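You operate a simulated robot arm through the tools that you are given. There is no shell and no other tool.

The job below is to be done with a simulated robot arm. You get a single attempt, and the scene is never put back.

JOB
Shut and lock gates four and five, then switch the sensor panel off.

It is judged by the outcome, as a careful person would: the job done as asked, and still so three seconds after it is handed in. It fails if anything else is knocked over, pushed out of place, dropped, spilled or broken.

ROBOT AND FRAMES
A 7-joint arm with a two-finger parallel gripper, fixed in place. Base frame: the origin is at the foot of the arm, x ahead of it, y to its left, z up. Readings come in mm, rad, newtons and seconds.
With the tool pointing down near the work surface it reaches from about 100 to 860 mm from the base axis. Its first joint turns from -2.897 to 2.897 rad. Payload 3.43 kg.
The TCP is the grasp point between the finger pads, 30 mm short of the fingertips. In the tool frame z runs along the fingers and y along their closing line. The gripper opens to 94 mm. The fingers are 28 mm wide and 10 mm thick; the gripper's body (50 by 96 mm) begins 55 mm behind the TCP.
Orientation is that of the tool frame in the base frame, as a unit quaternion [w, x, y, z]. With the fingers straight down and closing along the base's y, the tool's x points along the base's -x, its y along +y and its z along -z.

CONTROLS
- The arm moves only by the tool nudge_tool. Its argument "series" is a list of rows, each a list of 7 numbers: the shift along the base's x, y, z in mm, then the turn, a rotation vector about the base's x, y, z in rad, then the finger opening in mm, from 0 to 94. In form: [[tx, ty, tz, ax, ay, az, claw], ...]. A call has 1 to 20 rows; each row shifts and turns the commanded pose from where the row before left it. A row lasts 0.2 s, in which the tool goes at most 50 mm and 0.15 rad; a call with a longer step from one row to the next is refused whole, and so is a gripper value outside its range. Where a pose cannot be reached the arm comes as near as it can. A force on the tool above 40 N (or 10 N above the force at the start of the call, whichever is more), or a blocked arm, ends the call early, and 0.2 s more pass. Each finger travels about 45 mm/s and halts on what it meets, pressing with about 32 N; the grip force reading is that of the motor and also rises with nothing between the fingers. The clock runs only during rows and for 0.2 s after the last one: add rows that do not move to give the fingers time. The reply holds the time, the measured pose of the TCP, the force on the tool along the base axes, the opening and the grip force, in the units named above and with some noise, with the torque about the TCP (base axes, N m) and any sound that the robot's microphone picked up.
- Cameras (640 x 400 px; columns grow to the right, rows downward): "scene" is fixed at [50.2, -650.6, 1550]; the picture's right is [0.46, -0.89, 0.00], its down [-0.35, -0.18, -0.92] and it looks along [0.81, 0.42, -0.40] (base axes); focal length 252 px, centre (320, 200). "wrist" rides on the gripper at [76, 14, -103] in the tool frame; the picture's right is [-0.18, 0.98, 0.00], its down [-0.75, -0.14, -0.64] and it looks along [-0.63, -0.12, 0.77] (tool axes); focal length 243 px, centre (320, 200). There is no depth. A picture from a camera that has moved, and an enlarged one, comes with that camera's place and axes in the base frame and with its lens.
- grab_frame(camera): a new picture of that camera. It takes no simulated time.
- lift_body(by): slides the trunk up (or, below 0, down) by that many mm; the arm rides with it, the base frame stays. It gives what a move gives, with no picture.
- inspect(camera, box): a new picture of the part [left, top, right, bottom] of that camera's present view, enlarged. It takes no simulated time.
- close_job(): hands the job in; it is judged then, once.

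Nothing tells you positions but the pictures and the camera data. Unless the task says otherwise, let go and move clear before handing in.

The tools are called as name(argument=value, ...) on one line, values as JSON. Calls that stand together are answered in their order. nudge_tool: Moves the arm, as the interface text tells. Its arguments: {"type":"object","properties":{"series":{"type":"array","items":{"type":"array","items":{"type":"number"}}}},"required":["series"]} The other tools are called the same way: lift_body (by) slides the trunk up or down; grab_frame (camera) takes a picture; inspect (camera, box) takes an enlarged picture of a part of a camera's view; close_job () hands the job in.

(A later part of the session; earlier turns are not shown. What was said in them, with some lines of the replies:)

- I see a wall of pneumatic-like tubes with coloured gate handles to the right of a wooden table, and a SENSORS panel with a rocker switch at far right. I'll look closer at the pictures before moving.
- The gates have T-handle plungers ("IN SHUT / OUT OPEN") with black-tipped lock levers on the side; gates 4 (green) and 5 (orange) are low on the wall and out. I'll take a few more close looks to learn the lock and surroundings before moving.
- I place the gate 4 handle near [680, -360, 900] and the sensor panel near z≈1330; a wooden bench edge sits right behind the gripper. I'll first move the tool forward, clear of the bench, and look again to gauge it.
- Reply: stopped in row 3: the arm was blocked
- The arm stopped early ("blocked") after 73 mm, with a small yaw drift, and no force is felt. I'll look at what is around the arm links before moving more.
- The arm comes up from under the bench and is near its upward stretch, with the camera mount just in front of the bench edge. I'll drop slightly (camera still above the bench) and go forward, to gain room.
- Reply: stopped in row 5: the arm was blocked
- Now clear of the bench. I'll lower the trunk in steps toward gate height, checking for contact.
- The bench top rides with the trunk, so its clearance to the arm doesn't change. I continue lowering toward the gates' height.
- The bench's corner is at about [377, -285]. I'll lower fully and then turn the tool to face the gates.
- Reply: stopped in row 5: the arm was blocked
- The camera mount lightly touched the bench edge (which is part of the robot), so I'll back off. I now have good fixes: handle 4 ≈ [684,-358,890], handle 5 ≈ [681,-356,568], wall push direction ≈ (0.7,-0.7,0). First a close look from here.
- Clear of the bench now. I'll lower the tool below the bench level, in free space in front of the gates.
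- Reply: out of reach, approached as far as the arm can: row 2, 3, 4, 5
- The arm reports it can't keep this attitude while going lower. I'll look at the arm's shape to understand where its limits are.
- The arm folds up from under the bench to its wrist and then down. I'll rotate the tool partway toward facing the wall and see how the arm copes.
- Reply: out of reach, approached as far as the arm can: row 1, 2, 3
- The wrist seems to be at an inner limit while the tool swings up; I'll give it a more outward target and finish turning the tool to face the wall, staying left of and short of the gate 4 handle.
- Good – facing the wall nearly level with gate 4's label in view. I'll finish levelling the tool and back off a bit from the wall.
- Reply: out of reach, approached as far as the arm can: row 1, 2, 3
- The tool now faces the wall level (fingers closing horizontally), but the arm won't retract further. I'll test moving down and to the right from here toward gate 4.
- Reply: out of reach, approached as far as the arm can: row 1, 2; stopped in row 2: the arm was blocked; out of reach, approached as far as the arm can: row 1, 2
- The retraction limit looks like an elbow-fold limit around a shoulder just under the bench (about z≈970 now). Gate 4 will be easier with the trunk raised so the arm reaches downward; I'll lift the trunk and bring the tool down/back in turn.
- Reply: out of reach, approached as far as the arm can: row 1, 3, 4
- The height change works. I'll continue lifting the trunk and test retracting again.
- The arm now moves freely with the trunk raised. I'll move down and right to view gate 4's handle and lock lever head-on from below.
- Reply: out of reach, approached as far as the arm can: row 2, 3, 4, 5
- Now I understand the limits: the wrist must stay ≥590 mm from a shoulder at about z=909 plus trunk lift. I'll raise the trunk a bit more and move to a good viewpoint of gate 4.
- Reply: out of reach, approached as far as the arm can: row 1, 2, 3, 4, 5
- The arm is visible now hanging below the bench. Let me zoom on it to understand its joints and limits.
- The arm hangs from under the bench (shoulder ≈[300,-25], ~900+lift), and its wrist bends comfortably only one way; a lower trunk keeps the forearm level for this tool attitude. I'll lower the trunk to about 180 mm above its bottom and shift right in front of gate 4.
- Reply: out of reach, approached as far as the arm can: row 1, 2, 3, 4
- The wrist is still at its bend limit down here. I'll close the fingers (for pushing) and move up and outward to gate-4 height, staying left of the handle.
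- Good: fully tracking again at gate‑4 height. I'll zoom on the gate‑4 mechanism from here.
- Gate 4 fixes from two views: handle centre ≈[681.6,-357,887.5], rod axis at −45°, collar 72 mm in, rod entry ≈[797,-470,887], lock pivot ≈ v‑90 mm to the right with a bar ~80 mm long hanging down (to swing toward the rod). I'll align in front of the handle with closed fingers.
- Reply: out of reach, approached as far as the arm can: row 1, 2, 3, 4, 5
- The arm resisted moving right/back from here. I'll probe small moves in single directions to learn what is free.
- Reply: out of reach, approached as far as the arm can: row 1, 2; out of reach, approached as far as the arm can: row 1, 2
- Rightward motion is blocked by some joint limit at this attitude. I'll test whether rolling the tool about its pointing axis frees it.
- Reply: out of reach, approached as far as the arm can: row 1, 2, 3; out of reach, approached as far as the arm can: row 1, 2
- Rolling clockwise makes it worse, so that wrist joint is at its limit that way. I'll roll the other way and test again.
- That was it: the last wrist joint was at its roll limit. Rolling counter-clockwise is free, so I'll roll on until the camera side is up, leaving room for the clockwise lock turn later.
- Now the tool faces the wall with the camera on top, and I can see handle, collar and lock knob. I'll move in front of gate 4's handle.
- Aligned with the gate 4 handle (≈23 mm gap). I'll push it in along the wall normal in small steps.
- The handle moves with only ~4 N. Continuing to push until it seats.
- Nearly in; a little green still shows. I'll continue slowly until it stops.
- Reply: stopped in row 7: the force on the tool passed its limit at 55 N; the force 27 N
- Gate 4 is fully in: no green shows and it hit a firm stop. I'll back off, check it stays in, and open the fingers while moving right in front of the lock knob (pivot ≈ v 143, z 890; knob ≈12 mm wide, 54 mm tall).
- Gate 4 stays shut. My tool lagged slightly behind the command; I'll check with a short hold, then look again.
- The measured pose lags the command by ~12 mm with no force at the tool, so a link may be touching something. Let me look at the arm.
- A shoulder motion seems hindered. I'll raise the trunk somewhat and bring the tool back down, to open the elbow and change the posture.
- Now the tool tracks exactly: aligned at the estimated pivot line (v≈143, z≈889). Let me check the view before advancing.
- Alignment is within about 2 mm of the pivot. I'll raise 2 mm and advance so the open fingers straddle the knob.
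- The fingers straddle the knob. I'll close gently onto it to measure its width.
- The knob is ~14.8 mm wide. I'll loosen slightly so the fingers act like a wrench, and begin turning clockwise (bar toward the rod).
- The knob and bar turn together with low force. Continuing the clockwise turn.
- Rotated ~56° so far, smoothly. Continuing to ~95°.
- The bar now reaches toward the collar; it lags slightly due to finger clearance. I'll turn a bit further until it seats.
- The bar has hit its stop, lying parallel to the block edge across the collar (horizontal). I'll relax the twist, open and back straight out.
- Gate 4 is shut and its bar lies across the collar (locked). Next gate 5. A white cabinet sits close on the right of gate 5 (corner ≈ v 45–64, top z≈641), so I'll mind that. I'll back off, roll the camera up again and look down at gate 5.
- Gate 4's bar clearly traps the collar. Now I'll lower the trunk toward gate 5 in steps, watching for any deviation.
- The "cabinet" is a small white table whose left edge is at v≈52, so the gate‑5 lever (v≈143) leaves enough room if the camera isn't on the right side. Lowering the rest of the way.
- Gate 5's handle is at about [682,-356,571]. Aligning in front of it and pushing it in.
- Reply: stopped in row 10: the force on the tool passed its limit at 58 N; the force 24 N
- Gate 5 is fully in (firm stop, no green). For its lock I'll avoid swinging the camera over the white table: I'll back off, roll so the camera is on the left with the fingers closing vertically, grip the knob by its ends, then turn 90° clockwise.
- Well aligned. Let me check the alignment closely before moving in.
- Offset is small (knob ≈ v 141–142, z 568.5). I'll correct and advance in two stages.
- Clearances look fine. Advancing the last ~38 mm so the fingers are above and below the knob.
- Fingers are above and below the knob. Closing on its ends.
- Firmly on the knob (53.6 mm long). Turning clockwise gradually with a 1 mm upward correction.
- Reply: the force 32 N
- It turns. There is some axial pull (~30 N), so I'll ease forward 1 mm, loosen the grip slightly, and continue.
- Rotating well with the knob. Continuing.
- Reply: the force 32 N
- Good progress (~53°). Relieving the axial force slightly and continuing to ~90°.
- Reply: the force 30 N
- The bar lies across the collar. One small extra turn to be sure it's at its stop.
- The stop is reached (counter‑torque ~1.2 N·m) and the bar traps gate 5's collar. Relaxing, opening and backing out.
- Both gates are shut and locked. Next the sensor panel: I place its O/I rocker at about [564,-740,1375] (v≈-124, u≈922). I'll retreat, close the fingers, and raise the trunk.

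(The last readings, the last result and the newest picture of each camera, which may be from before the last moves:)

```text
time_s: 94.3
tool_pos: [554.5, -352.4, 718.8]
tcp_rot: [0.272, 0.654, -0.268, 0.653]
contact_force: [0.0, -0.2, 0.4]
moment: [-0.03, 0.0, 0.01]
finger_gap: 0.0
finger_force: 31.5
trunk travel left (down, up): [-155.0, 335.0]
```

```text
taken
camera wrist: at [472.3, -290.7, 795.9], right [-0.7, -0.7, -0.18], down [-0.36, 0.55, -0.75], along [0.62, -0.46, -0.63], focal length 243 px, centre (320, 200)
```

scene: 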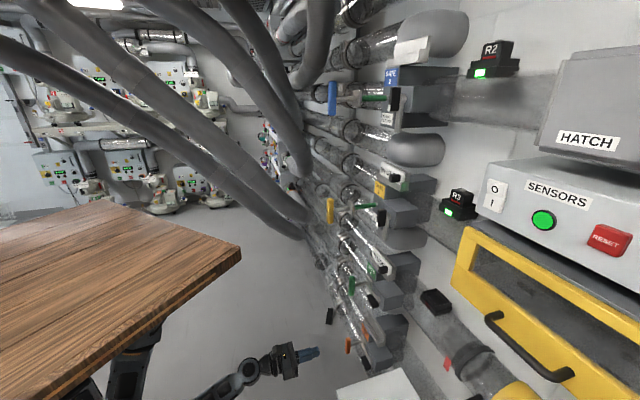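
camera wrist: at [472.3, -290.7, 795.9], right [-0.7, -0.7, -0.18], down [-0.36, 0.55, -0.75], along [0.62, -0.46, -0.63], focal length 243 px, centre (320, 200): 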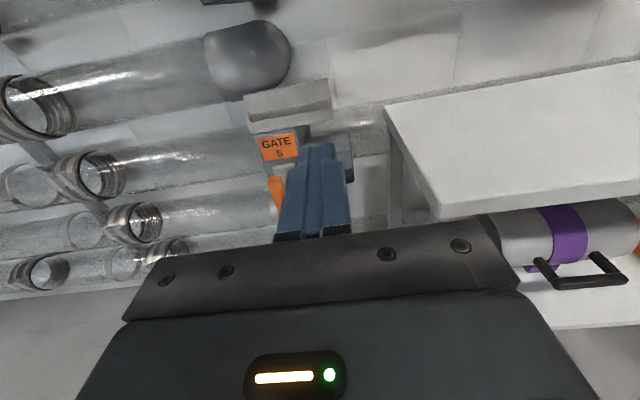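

lift_body(by=180)

lift_body(by=150)

grab_frame(camera="scene")

grab_frame(camera="wrist")

```text
time_s: 96.3
tool_pos: [554.0, -352.6, 898.8]
tcp_rot: [0.272, 0.654, -0.269, 0.653]
contact_force: [0.2, -0.2, 0.3]
moment: [-0.02, 0.0, 0.01]
finger_gap: 0.0
finger_force: 31.4
trunk travel left (down, up): [-335.0, 155.0]
```

```text
time_s: 98.0
tool_pos: [553.4, -351.6, 1049.2]
tcp_rot: [0.272, 0.654, -0.269, 0.653]
contact_force: [-0.4, 1.1, -0.4]
moment: [0.02, -0.01, 0.03]
finger_gap: 0.2
finger_force: 32.2
trunk travel left (down, up): [-485.0, 5.0]
```

```text
taken
```

scene: 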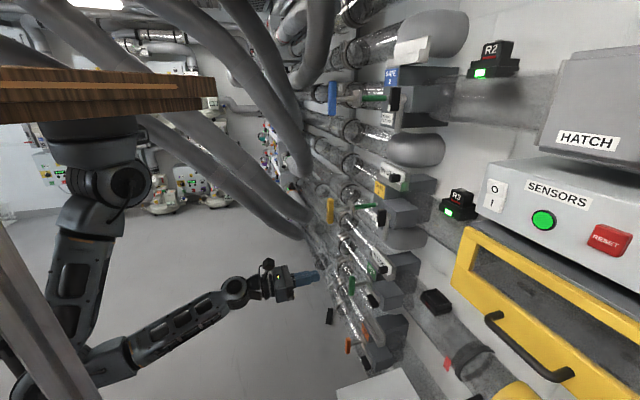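

```text
taken
camera wrist: at [472.3, -290.7, 1125.9], right [-0.7, -0.7, -0.18], down [-0.36, 0.55, -0.75], along [0.62, -0.46, -0.63], focal length 243 px, centre (320, 200)
```

wrist: 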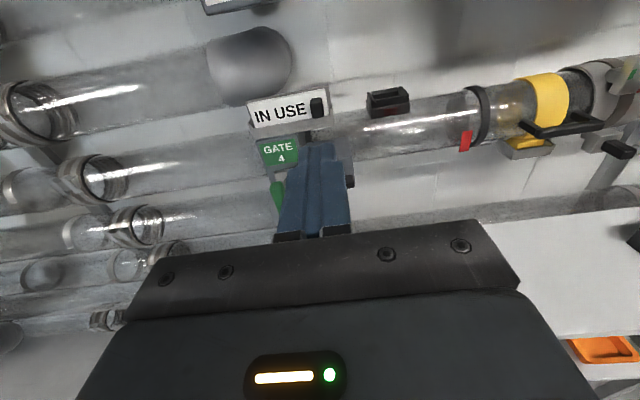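

Trunk is up. Now I'll move the tool to the right and then up toward the sensor panel, in stages.

nudge_tool(series=[[-15, -20, 10, 0, 0, 0, 0], [-15, -20, 15, 0, 0, 0, 0], [-15, -20, 15, 0, 0, 0, 0], [-15, -20, 15, 0, 0, 0, 0], [-15, -20, 15, 0, 0, 0, 0]])

grab_frame(camera="scene")

grab_frame(camera="wrist")

```text
time_s: 99.2
tool_pos: [482.3, -445.5, 1118.6]
tcp_rot: [0.264, 0.652, -0.273, 0.656]
contact_force: [-0.8, 0.2, 0.0]
moment: [0.01, -0.03, 0.01]
finger_gap: 0.0
finger_force: 32.5
trunk travel left (down, up): [-485.0, 5.0]
```

```text
taken
```

scene: 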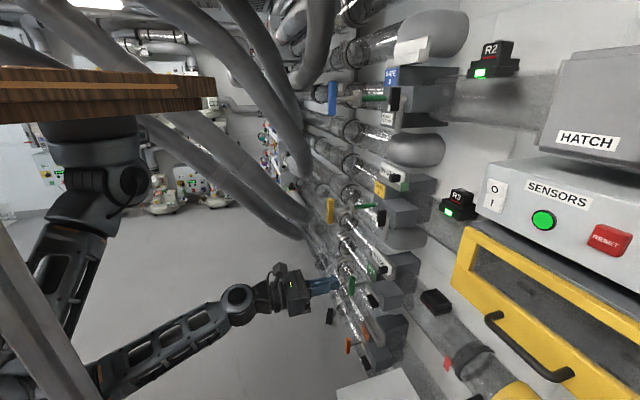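

```text
taken
camera wrist: at [399.3, -384.7, 1194.7], right [-0.69, -0.7, -0.2], down [-0.35, 0.56, -0.75], along [0.63, -0.45, -0.63], focal length 243 px, centre (320, 200)
```

wrist: 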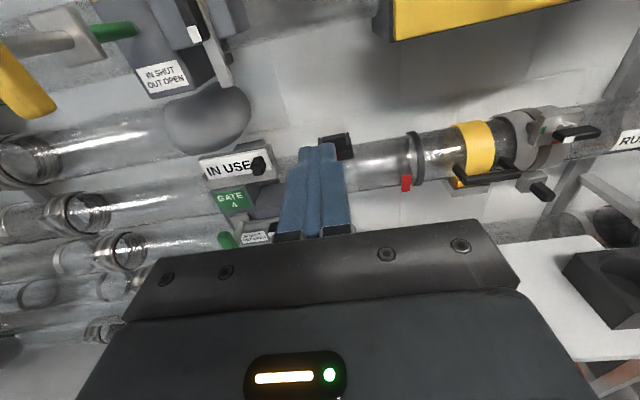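

There's slight lag again (the elbow swings back toward the bench leg), so I'll move outward and up, which opens the elbow.

nudge_tool(series=[[12, -12, 15, 0, 0, 0, 0], [12, -14, 20, 0, 0, 0, 0], [12, -16, 20, 0, 0, 0, 0], [10, -18, 20, 0, 0, 0, 0], [5, -20, 20, 0, 0, 0, 0]])

grab_frame(camera="scene")

grab_frame(camera="wrist")

```text
time_s: 99.8
tool_pos: [486.8, -422.7, 1065.3]
tcp_rot: [0.215, 0.69, -0.321, 0.613]
contact_force: [0.6, -0.7, 0.6]
moment: [-0.01, -0.02, -0.01]
finger_gap: 0.0
finger_force: 32.0
trunk travel left (down, up): [-485.0, 5.0]
stopped in row 3: the arm was blocked; the commanded pose is now the measured one
```

```text
taken
```

scene: 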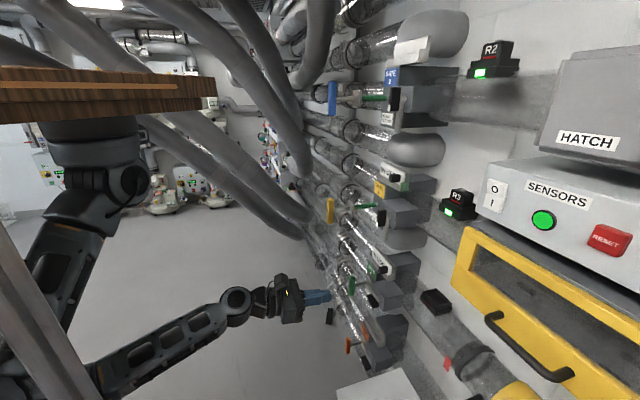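

```text
taken
camera wrist: at [409.0, -375.8, 1155.0], right [-0.7, -0.66, -0.28], down [-0.39, 0.68, -0.63], along [0.6, -0.33, -0.73], focal length 243 px, centre (320, 200)
```

wrist: 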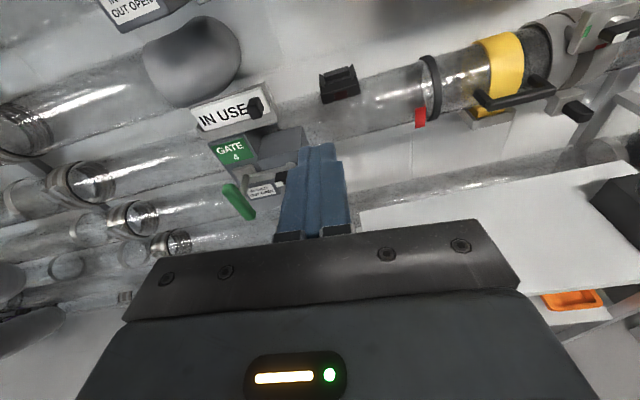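

The arm is being physically blocked, likely the upper arm/elbow against the bench's leg. Let me look closely.

inspect(camera="scene", box=[0, 60, 320, 400])

```text
1.18 times, centred on (160, 230) of scene
camera zoom: at [50.2, -650.6, 1550.0], right [0.46, -0.89, 0.0], down [-0.35, -0.18, -0.92], along [0.81, 0.42, -0.4], focal length 296 px, centre (508, 165)
```

zoom: 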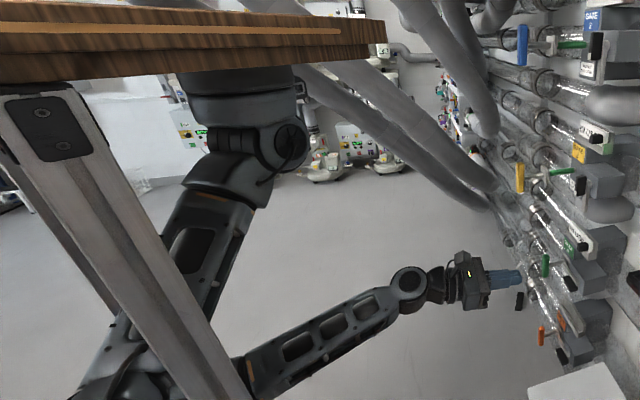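

The elbow went behind the bench's leg. I'll retrace to the earlier free pose, restoring the level attitude, and then go outward first before moving right.

nudge_tool(series=[[16, 18, -4, -0.046, -0.01, 0, 0], [17, 18, -4, -0.046, -0.01, 0, 0], [17, 18, -4, -0.046, -0.01, 0, 0], [16, 17, -4, -0.046, -0.01, 0, 0]])

inspect(camera="scene", box=[0, 60, 320, 400])

```text
time_s: 100.8
tool_pos: [552.0, -351.0, 1049.2]
tcp_rot: [0.274, 0.654, -0.268, 0.652]
contact_force: [-0.7, -0.4, 0.1]
moment: [-0.01, 0.01, 0.04]
finger_gap: 0.3
finger_force: 32.2
trunk travel left (down, up): [-485.0, 5.0]
```

```text
1.18 times, centred on (160, 230) of scene
camera zoom: at [50.2, -650.6, 1550.0], right [0.46, -0.89, 0.0], down [-0.35, -0.18, -0.92], along [0.81, 0.42, -0.4], focal length 296 px, centre (508, 165)
```

zoom: 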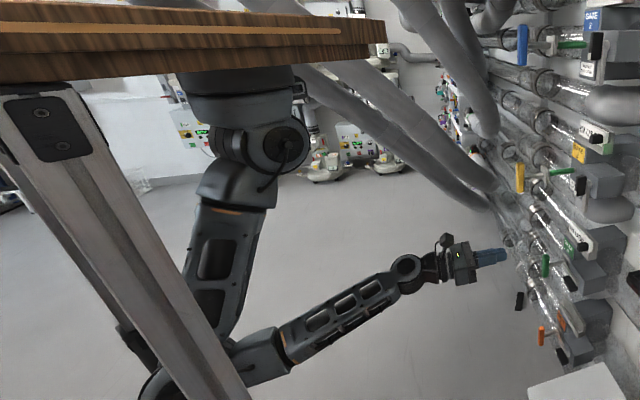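

Back in the free pose. Moving outward first to open the elbow.

nudge_tool(series=[[14, -14, 4, 0, 0, 0, 0], [14, -14, 4, 0, 0, 0, 0], [14, -14, 4, 0, 0, 0, 0], [14, -14, 4, 0, 0, 0, 0], [14, -14, 4, 0, 0, 0, 0], [14, -14, 4, 0, 0, 0, 0]])

nudge_tool(series=[[-14, -20, 5, 0, 0, 0, 0], [-14, -20, 5, 0, 0, 0, 0], [-14, -20, 5, 0, 0, 0, 0]])

inspect(camera="scene", box=[0, 60, 400, 400])

```text
time_s: 102.2
tool_pos: [635.6, -436.2, 1072.5]
tcp_rot: [0.273, 0.655, -0.267, 0.652]
contact_force: [0.6, -0.2, 0.4]
moment: [-0.03, -0.05, 0.0]
finger_gap: 0.1
finger_force: 31.7
trunk travel left (down, up): [-485.0, 5.0]
```

```text
time_s: 103.0
tool_pos: [598.2, -494.3, 1086.0]
tcp_rot: [0.269, 0.654, -0.27, 0.654]
contact_force: [0.8, 0.4, 0.6]
moment: [-0.01, 0.0, -0.03]
finger_gap: 0.0
finger_force: 32.0
trunk travel left (down, up): [-485.0, 5.0]
```

```text
1.18 times, centred on (200, 230) of scene
camera zoom: at [50.2, -650.6, 1550.0], right [0.46, -0.89, 0.0], down [-0.35, -0.18, -0.92], along [0.81, 0.42, -0.4], focal length 296 px, centre (461, 165)
```

zoom: 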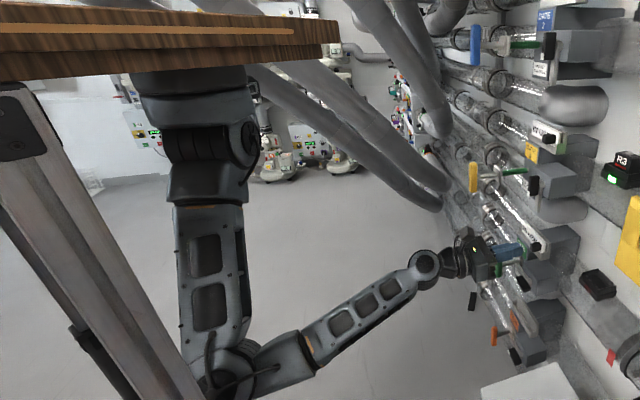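

Some lag is appearing again as the elbow nears the leg. I'll extend further outward (space ahead is free) before moving more to the right.

nudge_tool(series=[[12, -12, 4, 0, 0, 0, 0], [12, -12, 4, 0, 0, 0, 0], [12, -12, 4, 0, 0, 0, 0], [12, -12, 4, 0, 0, 0, 0]])

nudge_tool(series=[[-10, -18, 6, 0, 0, 0, 0], [-10, -18, 6, 0, 0, 0, 0]])

inspect(camera="scene", box=[0, 60, 400, 400])

```text
time_s: 104.0
tool_pos: [642.6, -546.7, 1103.4]
tcp_rot: [0.273, 0.655, -0.266, 0.652]
contact_force: [-0.1, 0.8, -0.4]
moment: [-0.01, -0.03, 0.0]
finger_gap: 0.4
finger_force: 32.1
trunk travel left (down, up): [-485.0, 5.0]
```

```text
time_s: 104.7
tool_pos: [626.1, -576.9, 1114.9]
tcp_rot: [0.27, 0.655, -0.267, 0.653]
contact_force: [0.8, -0.6, 0.2]
moment: [0.04, 0.04, -0.02]
finger_gap: 0.0
finger_force: 32.4
trunk travel left (down, up): [-485.0, 5.0]
```

```text
1.18 times, centred on (200, 230) of scene
camera zoom: at [50.2, -650.6, 1550.0], right [0.46, -0.89, 0.0], down [-0.35, -0.18, -0.92], along [0.81, 0.42, -0.4], focal length 296 px, centre (461, 165)
```

zoom: 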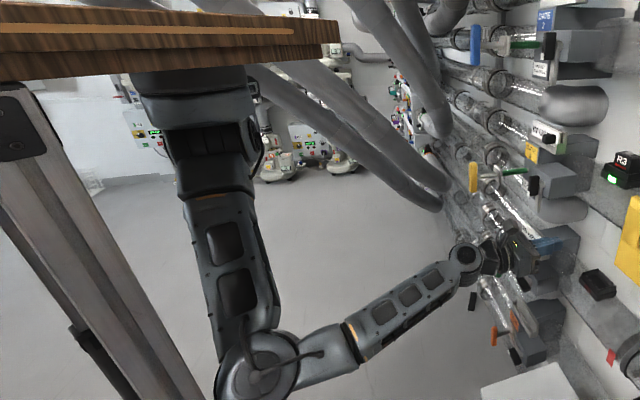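

nudge_tool(series=[[0, 0, 0, 0, 0, 0, 0], [0, 0, 0, 0, 0, 0, 0]])

inspect(camera="scene", box=[80, 240, 240, 400])

grab_frame(camera="wrist")

```text
time_s: 105.2
tool_pos: [625.6, -578.1, 1112.3]
tcp_rot: [0.27, 0.656, -0.267, 0.653]
contact_force: [-0.5, 0.1, 0.4]
moment: [0.01, 0.03, 0.02]
finger_gap: 0.0
finger_force: 32.0
trunk travel left (down, up): [-485.0, 5.0]
```

```text
2.50 times, centred on (160, 320) of scene
camera zoom: at [50.2, -650.6, 1550.0], right [0.46, -0.89, 0.0], down [-0.35, -0.18, -0.92], along [0.81, 0.42, -0.4], focal length 630 px, centre (720, -100)
```

zoom: 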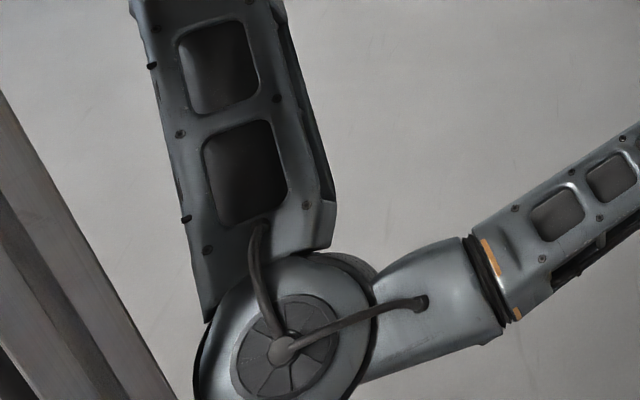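

```text
taken
camera wrist: at [543.1, -516.9, 1190.7], right [-0.69, -0.7, -0.18], down [-0.36, 0.55, -0.75], along [0.63, -0.46, -0.63], focal length 243 px, centre (320, 200)
```

wrist: 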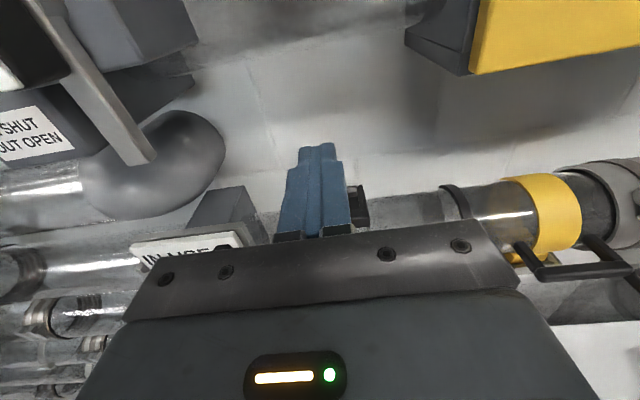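

The arm is moving with only a few mm of offset. I'll continue to the right and up, keeping the tip ~50 mm clear of the yellow hatch frame.

nudge_tool(series=[[-20, -14, 20, 0, 0, 0, 0], [-20, -15, 20, 0, 0, 0, 0], [-19, -18, 20, 0, 0, 0, 0]])

grab_frame(camera="scene")

grab_frame(camera="wrist")

```text
time_s: 106.2
tool_pos: [617.5, -601.6, 1170.5]
tcp_rot: [0.238, 0.662, -0.248, 0.666]
contact_force: [-0.2, -0.8, 0.6]
moment: [-0.02, 0.0, 0.01]
finger_gap: 0.0
finger_force: 32.1
trunk travel left (down, up): [-485.0, 5.0]
stopped in row 3: the arm was blocked; the commanded pose is now the measured one
```

```text
taken
```

scene: 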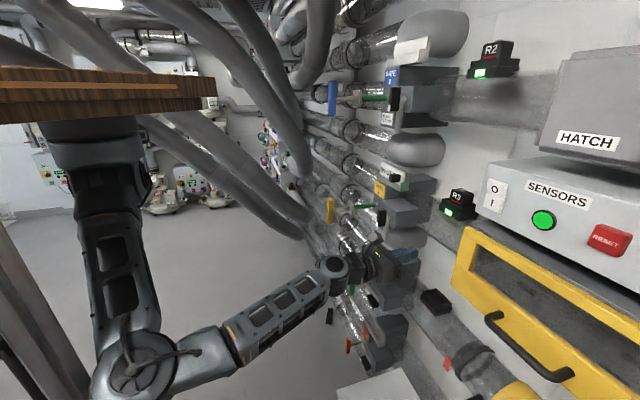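

```text
taken
camera wrist: at [530.4, -546.5, 1247.1], right [-0.63, -0.75, -0.2], down [-0.39, 0.53, -0.75], along [0.67, -0.4, -0.63], focal length 243 px, centre (320, 200)
```

wrist: 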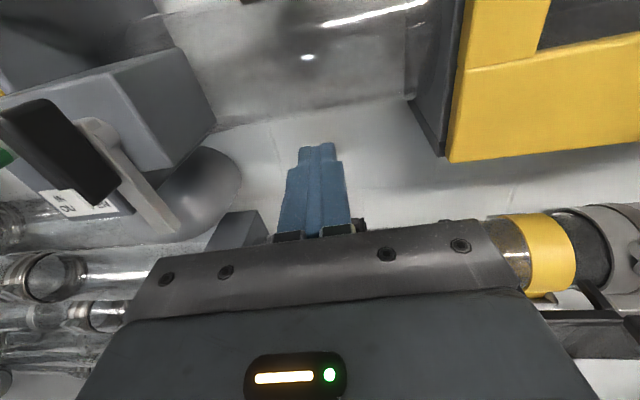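

The upper arm is pressing on the bench leg because my hand is yawed so far left of the reach direction. I'll yaw the tool clockwise (pointing more to the right), which moves the wrist and elbow away from the leg.

nudge_tool(series=[[0, 0, 2, 0, 0, -0.12, 0], [0, 0, 2, 0, 0, -0.12, 0], [0, 0, 2, 0, 0, -0.12, 0], [0, 0, 2, 0, 0, -0.12, 0], [0, 0, 2, 0, 0, -0.12, 0]])

grab_frame(camera="scene")

grab_frame(camera="wrist")

```text
time_s: 107.5
tool_pos: [616.2, -601.4, 1181.7]
tcp_rot: [0.425, 0.558, -0.434, 0.565]
contact_force: [-0.5, -0.5, 0.1]
moment: [0.02, -0.01, 0.04]
finger_gap: 0.0
finger_force: 31.9
trunk travel left (down, up): [-485.0, 5.0]
```

```text
taken
```

scene: 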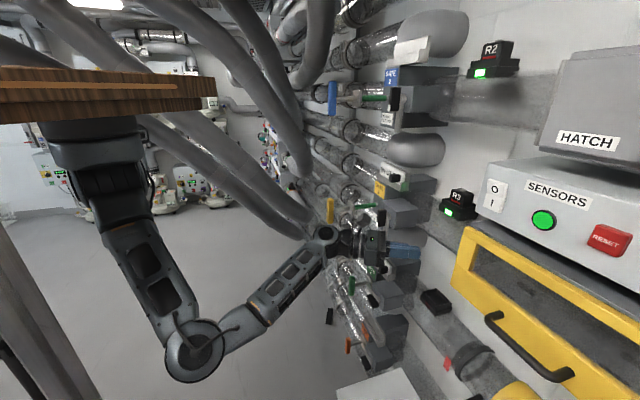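

```text
taken
camera wrist: at [575.5, -507.1, 1257.5], right [-0.95, -0.26, -0.2], down [-0.02, 0.66, -0.75], along [0.32, -0.71, -0.63], focal length 243 px, centre (320, 200)
```

wrist: 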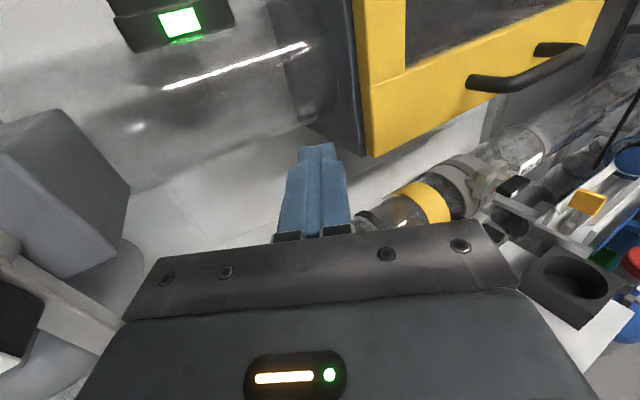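

Now the elbow is well clear and tracking is exact. I'll go up to switch height and slightly right.

nudge_tool(series=[[-4, -4, 34, 0, 0, 0, 0], [-5, -5, 34, 0, 0, 0, 0], [-5, -5, 34, 0, 0, 0, 0], [-5, -5, 34, 0, 0, 0, 0]])

grab_frame(camera="scene")

grab_frame(camera="wrist")

```text
time_s: 108.5
tool_pos: [597.4, -617.9, 1317.7]
tcp_rot: [0.424, 0.559, -0.433, 0.566]
contact_force: [-0.2, -0.2, 0.4]
moment: [0.02, 0.01, -0.01]
finger_gap: 0.0
finger_force: 31.2
trunk travel left (down, up): [-485.0, 5.0]
```

```text
taken
```

scene: 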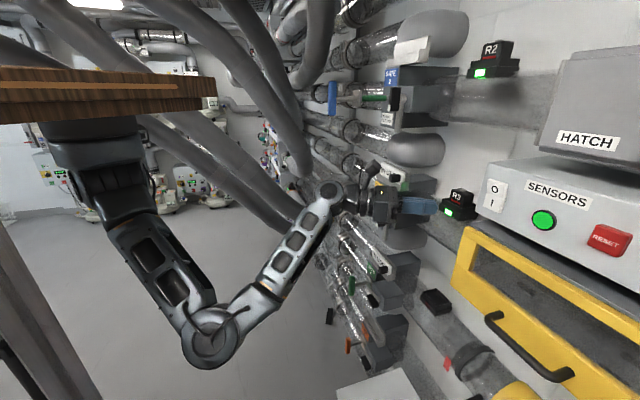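

```text
taken
camera wrist: at [555.7, -524.1, 1393.5], right [-0.95, -0.26, -0.2], down [-0.02, 0.66, -0.75], along [0.33, -0.71, -0.63], focal length 243 px, centre (320, 200)
```

wrist: 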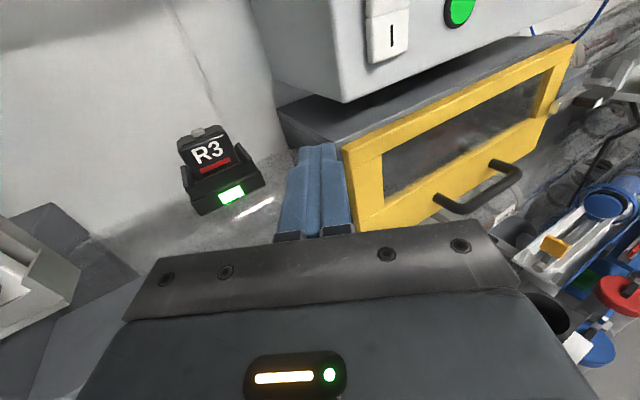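

Tracking is exact and the panel is in view. I fix the rocker's "I" at ≈[568,-740,1361.5] and "O" at ≈[570,-738,1385.5], face u≈925. I'll move to a standoff in front of the O.

nudge_tool(series=[[-13, -14, 20, 0, 0, 0, 0], [-13, -14, 20, 0, 0, 0, 0], [-13, -14, 18, 0, 0, 0, 0]])

grab_frame(camera="scene")

grab_frame(camera="wrist")

```text
time_s: 109.2
tool_pos: [595.6, -645.9, 1351.8]
tcp_rot: [0.433, 0.551, -0.437, 0.565]
contact_force: [-0.1, -0.2, 1.0]
moment: [0.02, 0.07, 0.03]
finger_gap: 0.1
finger_force: 32.2
out of reach, approached as far as the arm can: row 1, 2, 3
trunk travel left (down, up): [-485.0, 5.0]
```

```text
taken
```

scene: 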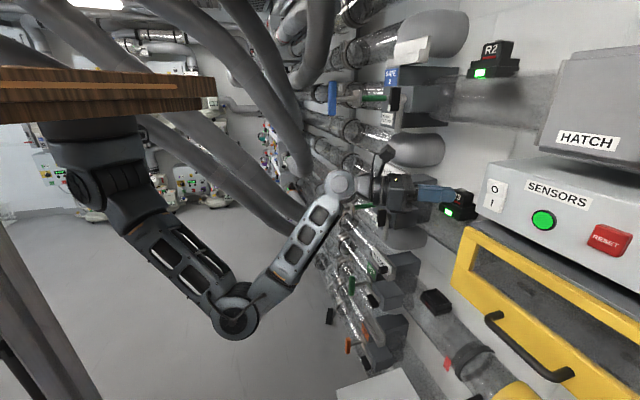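

```text
taken
camera wrist: at [555.2, -550.1, 1427.0], right [-0.95, -0.24, -0.2], down [-0.01, 0.65, -0.76], along [0.31, -0.72, -0.62], focal length 243 px, centre (320, 200)
```

wrist: 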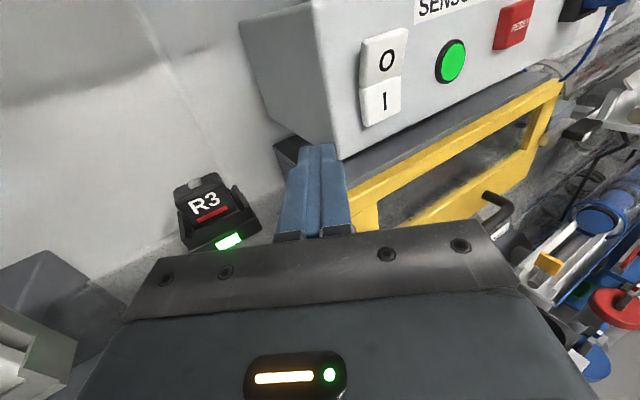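

The arm nears a joint limit in this direction. I'll yaw the tool further clockwise (toward −90°), which eases the wrist, while moving toward the switch.

nudge_tool(series=[[0, 0, 5, 0, 0, -0.1, 0], [0, 0, 5, 0, 0, -0.1, 0], [0, 0, 5, 0, 0, -0.08, 0]])

nudge_tool(series=[[-8, -8, 7, 0, 0, 0, 0], [-8, -8, 7, 0, 0, 0, 0], [-8, -8, 7, 0, 0, 0, 0]])

grab_frame(camera="scene")

grab_frame(camera="wrist")

```text
time_s: 110.0
tool_pos: [597.2, -645.9, 1367.1]
tcp_rot: [-0.5, -0.492, 0.508, -0.5]
contact_force: [0.5, -0.9, 0.3]
moment: [0.04, -0.02, 0.01]
finger_gap: 0.0
finger_force: 32.4
trunk travel left (down, up): [-485.0, 5.0]
```

```text
time_s: 110.8
tool_pos: [572.4, -670.6, 1388.0]
tcp_rot: [-0.5, -0.493, 0.507, -0.5]
contact_force: [-0.5, -0.1, 0.0]
moment: [0.01, -0.02, 0.0]
finger_gap: 0.1
finger_force: 32.2
trunk travel left (down, up): [-485.0, 5.0]
```

```text
taken
```

scene: 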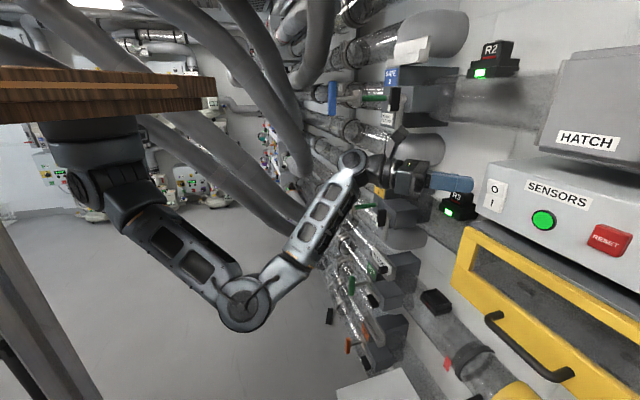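

```text
taken
camera wrist: at [559.7, -568.7, 1463.6], right [-0.98, 0.01, -0.2], down [0.16, 0.64, -0.75], along [0.12, -0.77, -0.63], focal length 243 px, centre (320, 200)
```

wrist: 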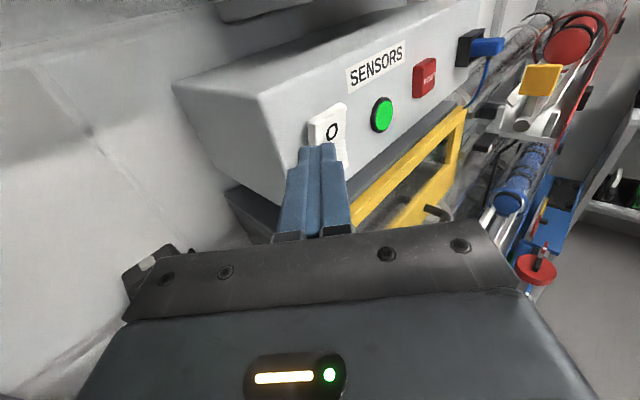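

Now I'm right in front of the switch with exact tracking. Let me zoom to fix the final approach.

inspect(camera="wrist", box=[250, 70, 410, 170])

inspect(camera="scene", box=[400, 140, 560, 240])

```text
4.00 times, centred on (330, 120) of wrist
camera zoom: at [559.7, -568.7, 1463.6], right [-0.98, 0.01, -0.2], down [0.16, 0.64, -0.75], along [0.12, -0.77, -0.63], focal length 970 px, centre (280, 520)
```

zoom: 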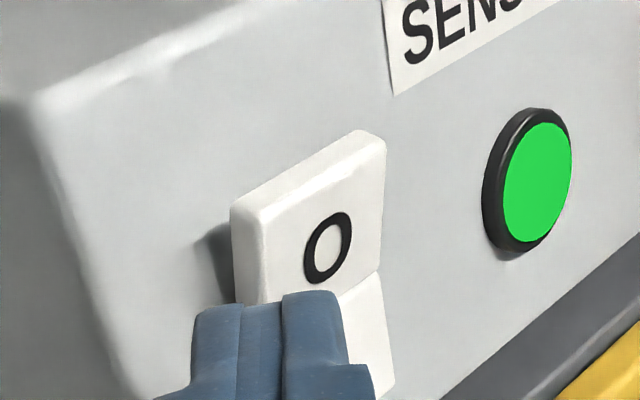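

```text
4.00 times, centred on (480, 190) of scene
camera zoom: at [50.2, -650.6, 1550.0], right [0.46, -0.89, 0.0], down [-0.35, -0.18, -0.92], along [0.81, 0.42, -0.4], focal length 1008 px, centre (-320, 240)
```

zoom: 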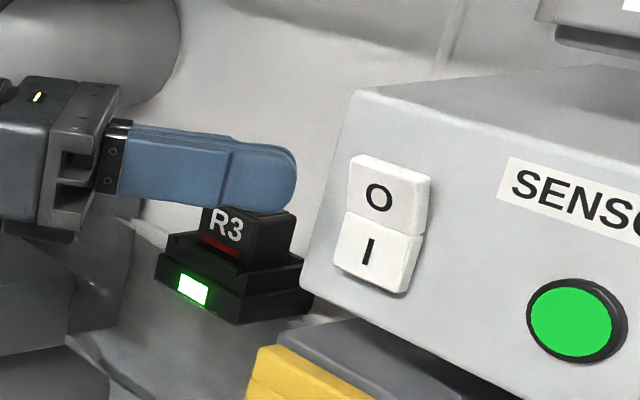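

The O side is at ≈[564,-735.5,1388]. I'll shift to line up (slightly high so only the O half is pressed), then press along the panel normal.

nudge_tool(series=[[-9, -6, 2, 0, 0, 0, 0], [-9, -7, 2, 0, 0, 0, 0], [-9, -7, 1, 0, 0, 0, 0]])

inspect(camera="wrist", box=[250, 70, 410, 170])

inspect(camera="scene", box=[400, 140, 560, 240])

```text
time_s: 111.7
tool_pos: [545.9, -691.9, 1391.7]
tcp_rot: [-0.499, -0.493, 0.507, -0.501]
contact_force: [-0.4, 0.2, -0.2]
moment: [0.02, 0.01, -0.04]
finger_gap: 0.2
finger_force: 32.2
trunk travel left (down, up): [-485.0, 5.0]
```

```text
4.00 times, centred on (330, 120) of wrist
camera zoom: at [532.8, -589.2, 1468.3], right [-0.98, 0.01, -0.2], down [0.16, 0.64, -0.75], along [0.12, -0.77, -0.63], focal length 970 px, centre (280, 520)
```

zoom: 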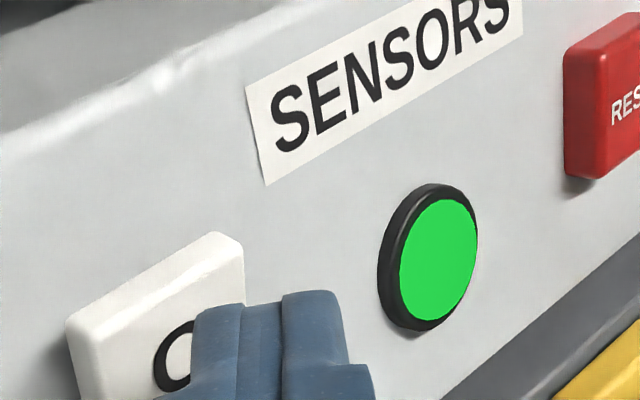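

```text
4.00 times, centred on (480, 190) of scene
camera zoom: at [50.2, -650.6, 1550.0], right [0.46, -0.89, 0.0], down [-0.35, -0.18, -0.92], along [0.81, 0.42, -0.4], focal length 1008 px, centre (-320, 240)
```

zoom: 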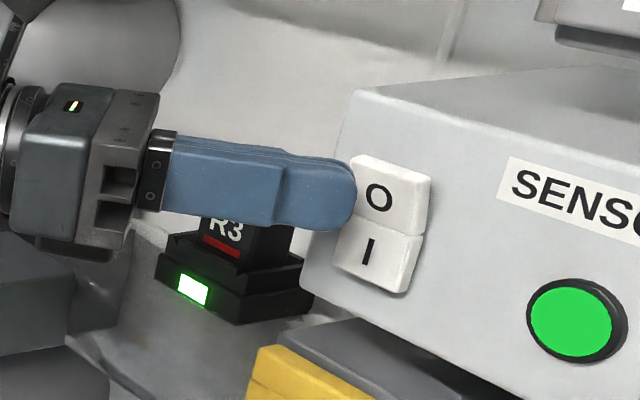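

nudge_tool(series=[[1, -1, 2, 0, 0, 0, 0], [1.5, -1.5, 2, 0, 0, 0, 0], [1.5, -1.5, 0, 0, 0, 0, 0], [1.5, -1.5, 0, 0, 0, 0, 0], [1.5, -1.5, 0, 0, 0, 0, 0], [1.5, -1.5, 0, 0, 0, 0, 0], [1.5, -1.5, 0, 0, 0, 0, 0], [1.5, -1.5, 0, 0, 0, 0, 0]])

inspect(camera="scene", box=[400, 140, 560, 240])

inspect(camera="wrist", box=[250, 70, 410, 170])

```text
time_s: 113.5
tool_pos: [556.9, -701.8, 1396.4]
tcp_rot: [-0.5, -0.492, 0.507, -0.501]
contact_force: [0.2, -0.7, 0.0]
moment: [-0.03, 0.03, 0.04]
finger_gap: 0.2
finger_force: 31.9
trunk travel left (down, up): [-485.0, 5.0]
```

```text
4.00 times, centred on (480, 190) of scene
camera zoom: at [50.2, -650.6, 1550.0], right [0.46, -0.89, 0.0], down [-0.35, -0.18, -0.92], along [0.81, 0.42, -0.4], focal length 1008 px, centre (-320, 240)
```

zoom: 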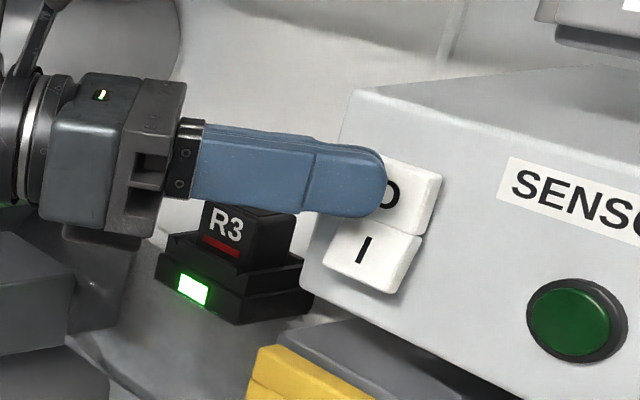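

```text
4.00 times, centred on (330, 120) of wrist
camera zoom: at [543.8, -600.0, 1472.5], right [-0.98, 0.01, -0.2], down [0.16, 0.64, -0.75], along [0.12, -0.77, -0.63], focal length 970 px, centre (280, 520)
```

zoom: 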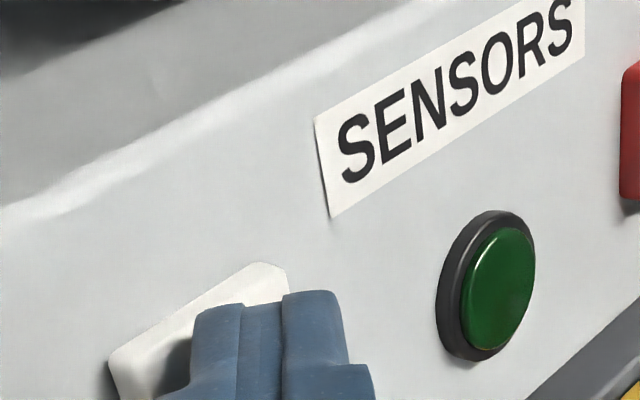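

The green light is out and the rocker is tipped to O. Backing away cleanly.

nudge_tool(series=[[-3, 3, 0, 0, 0, 0, 0], [-4, 6, 0, 0, 0, 0, 0], [-2, 12, 0, 0, 0, 0, 0], [0, 20, 0, 0, 0, 0, 0], [0, 25, 0, 0, 0, 0, 0], [0, 25, 0, 0, 0, 0, 0]])

grab_frame(camera="scene")

grab_frame(camera="wrist")

```text
time_s: 114.8
tool_pos: [546.5, -611.5, 1396.4]
tcp_rot: [-0.5, -0.493, 0.507, -0.5]
contact_force: [-0.4, -0.5, -0.7]
moment: [0.03, 0.0, 0.0]
finger_gap: 0.1
finger_force: 31.8
trunk travel left (down, up): [-485.0, 5.0]
```

```text
taken
```

scene: 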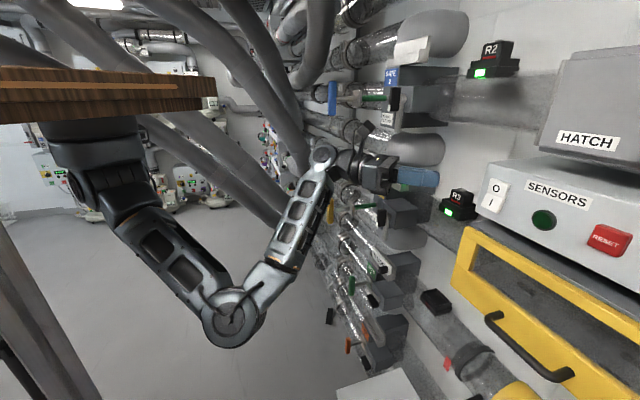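

```text
taken
camera wrist: at [533.8, -510.2, 1473.1], right [-0.98, 0.01, -0.2], down [0.16, 0.64, -0.75], along [0.12, -0.77, -0.63], focal length 243 px, centre (320, 200)
```

wrist: 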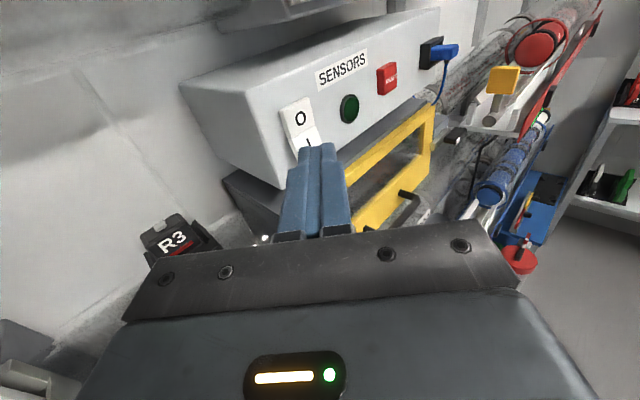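

The panel is off and the tool is clear. A final check of the gates and tags.

inspect(camera="scene", box=[300, 240, 460, 340])

inspect(camera="scene", box=[300, 300, 460, 400])

inspect(camera="scene", box=[300, 120, 540, 270])

```text
4.00 times, centred on (380, 290) of scene
camera zoom: at [50.2, -650.6, 1550.0], right [0.46, -0.89, 0.0], down [-0.35, -0.18, -0.92], along [0.81, 0.42, -0.4], focal length 1008 px, centre (80, -160)
```

zoom: 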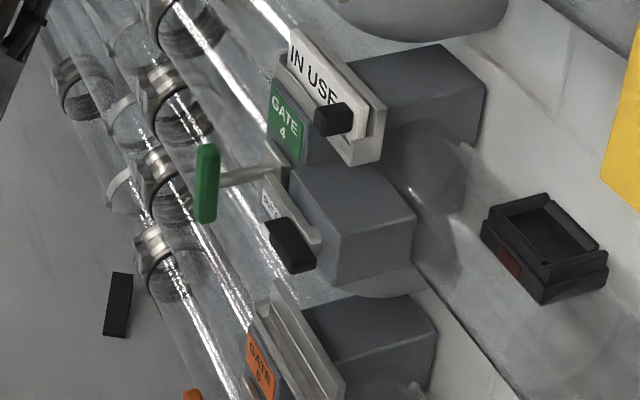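

```text
4.00 times, centred on (380, 350) of scene
camera zoom: at [50.2, -650.6, 1550.0], right [0.46, -0.89, 0.0], down [-0.35, -0.18, -0.92], along [0.81, 0.42, -0.4], focal length 1008 px, centre (80, -400)
```

zoom: 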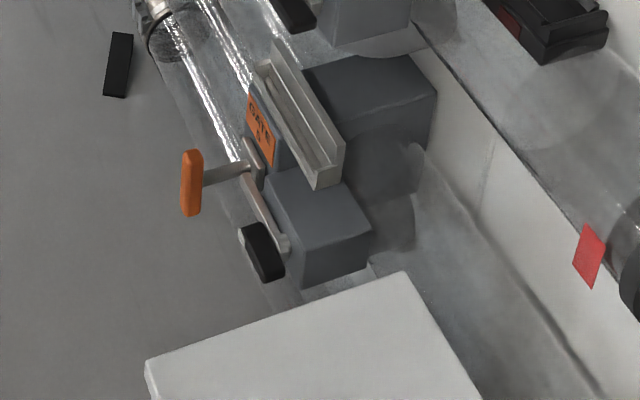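

```text
2.67 times, centred on (420, 195) of scene
camera zoom: at [50.2, -650.6, 1550.0], right [0.46, -0.89, 0.0], down [-0.35, -0.18, -0.92], along [0.81, 0.42, -0.4], focal length 672 px, centre (53, 213)
```

zoom: 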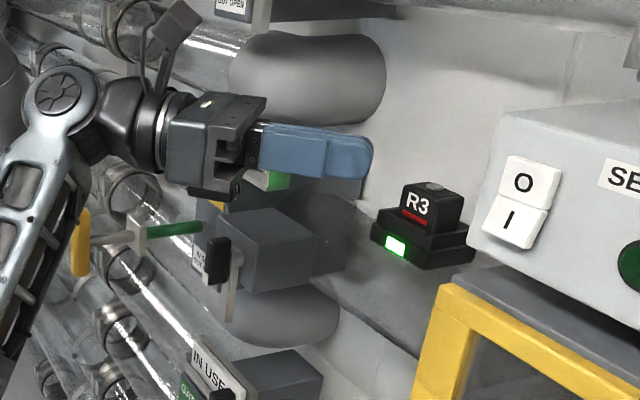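

Everything checks out: gates 4 and 5 are in, with their lock bars across the collars. The sensor panel's rocker is on O with the light out, and gate 3, the tags and R3 look undisturbed. The arm is clear of everything, so I'm handing in.

close_job()

```text
The job is handed in.
```

Gates four and five are shut and locked, and the sensor panel is off; I've handed the job in.

- **Gates:** Both handles are pushed fully in with no green showing. Each lock bar is turned to its stop across the collar.
- **Sensor panel:** I pressed the rocker to O last, and the green light went out.
- **Surroundings:** In the final pictures, gate 3, the tags and R3 looked undisturbed. The only stray contacts were with the robot's own bench: the camera mount touched its edge, and the arm was blocked a few times near one of its legs. I backed off each time, and the arm ended clear of the wall and panel.

Gate four still has its "IN USE" tag in the holder; I left it because you didn't ask for it to be changed.
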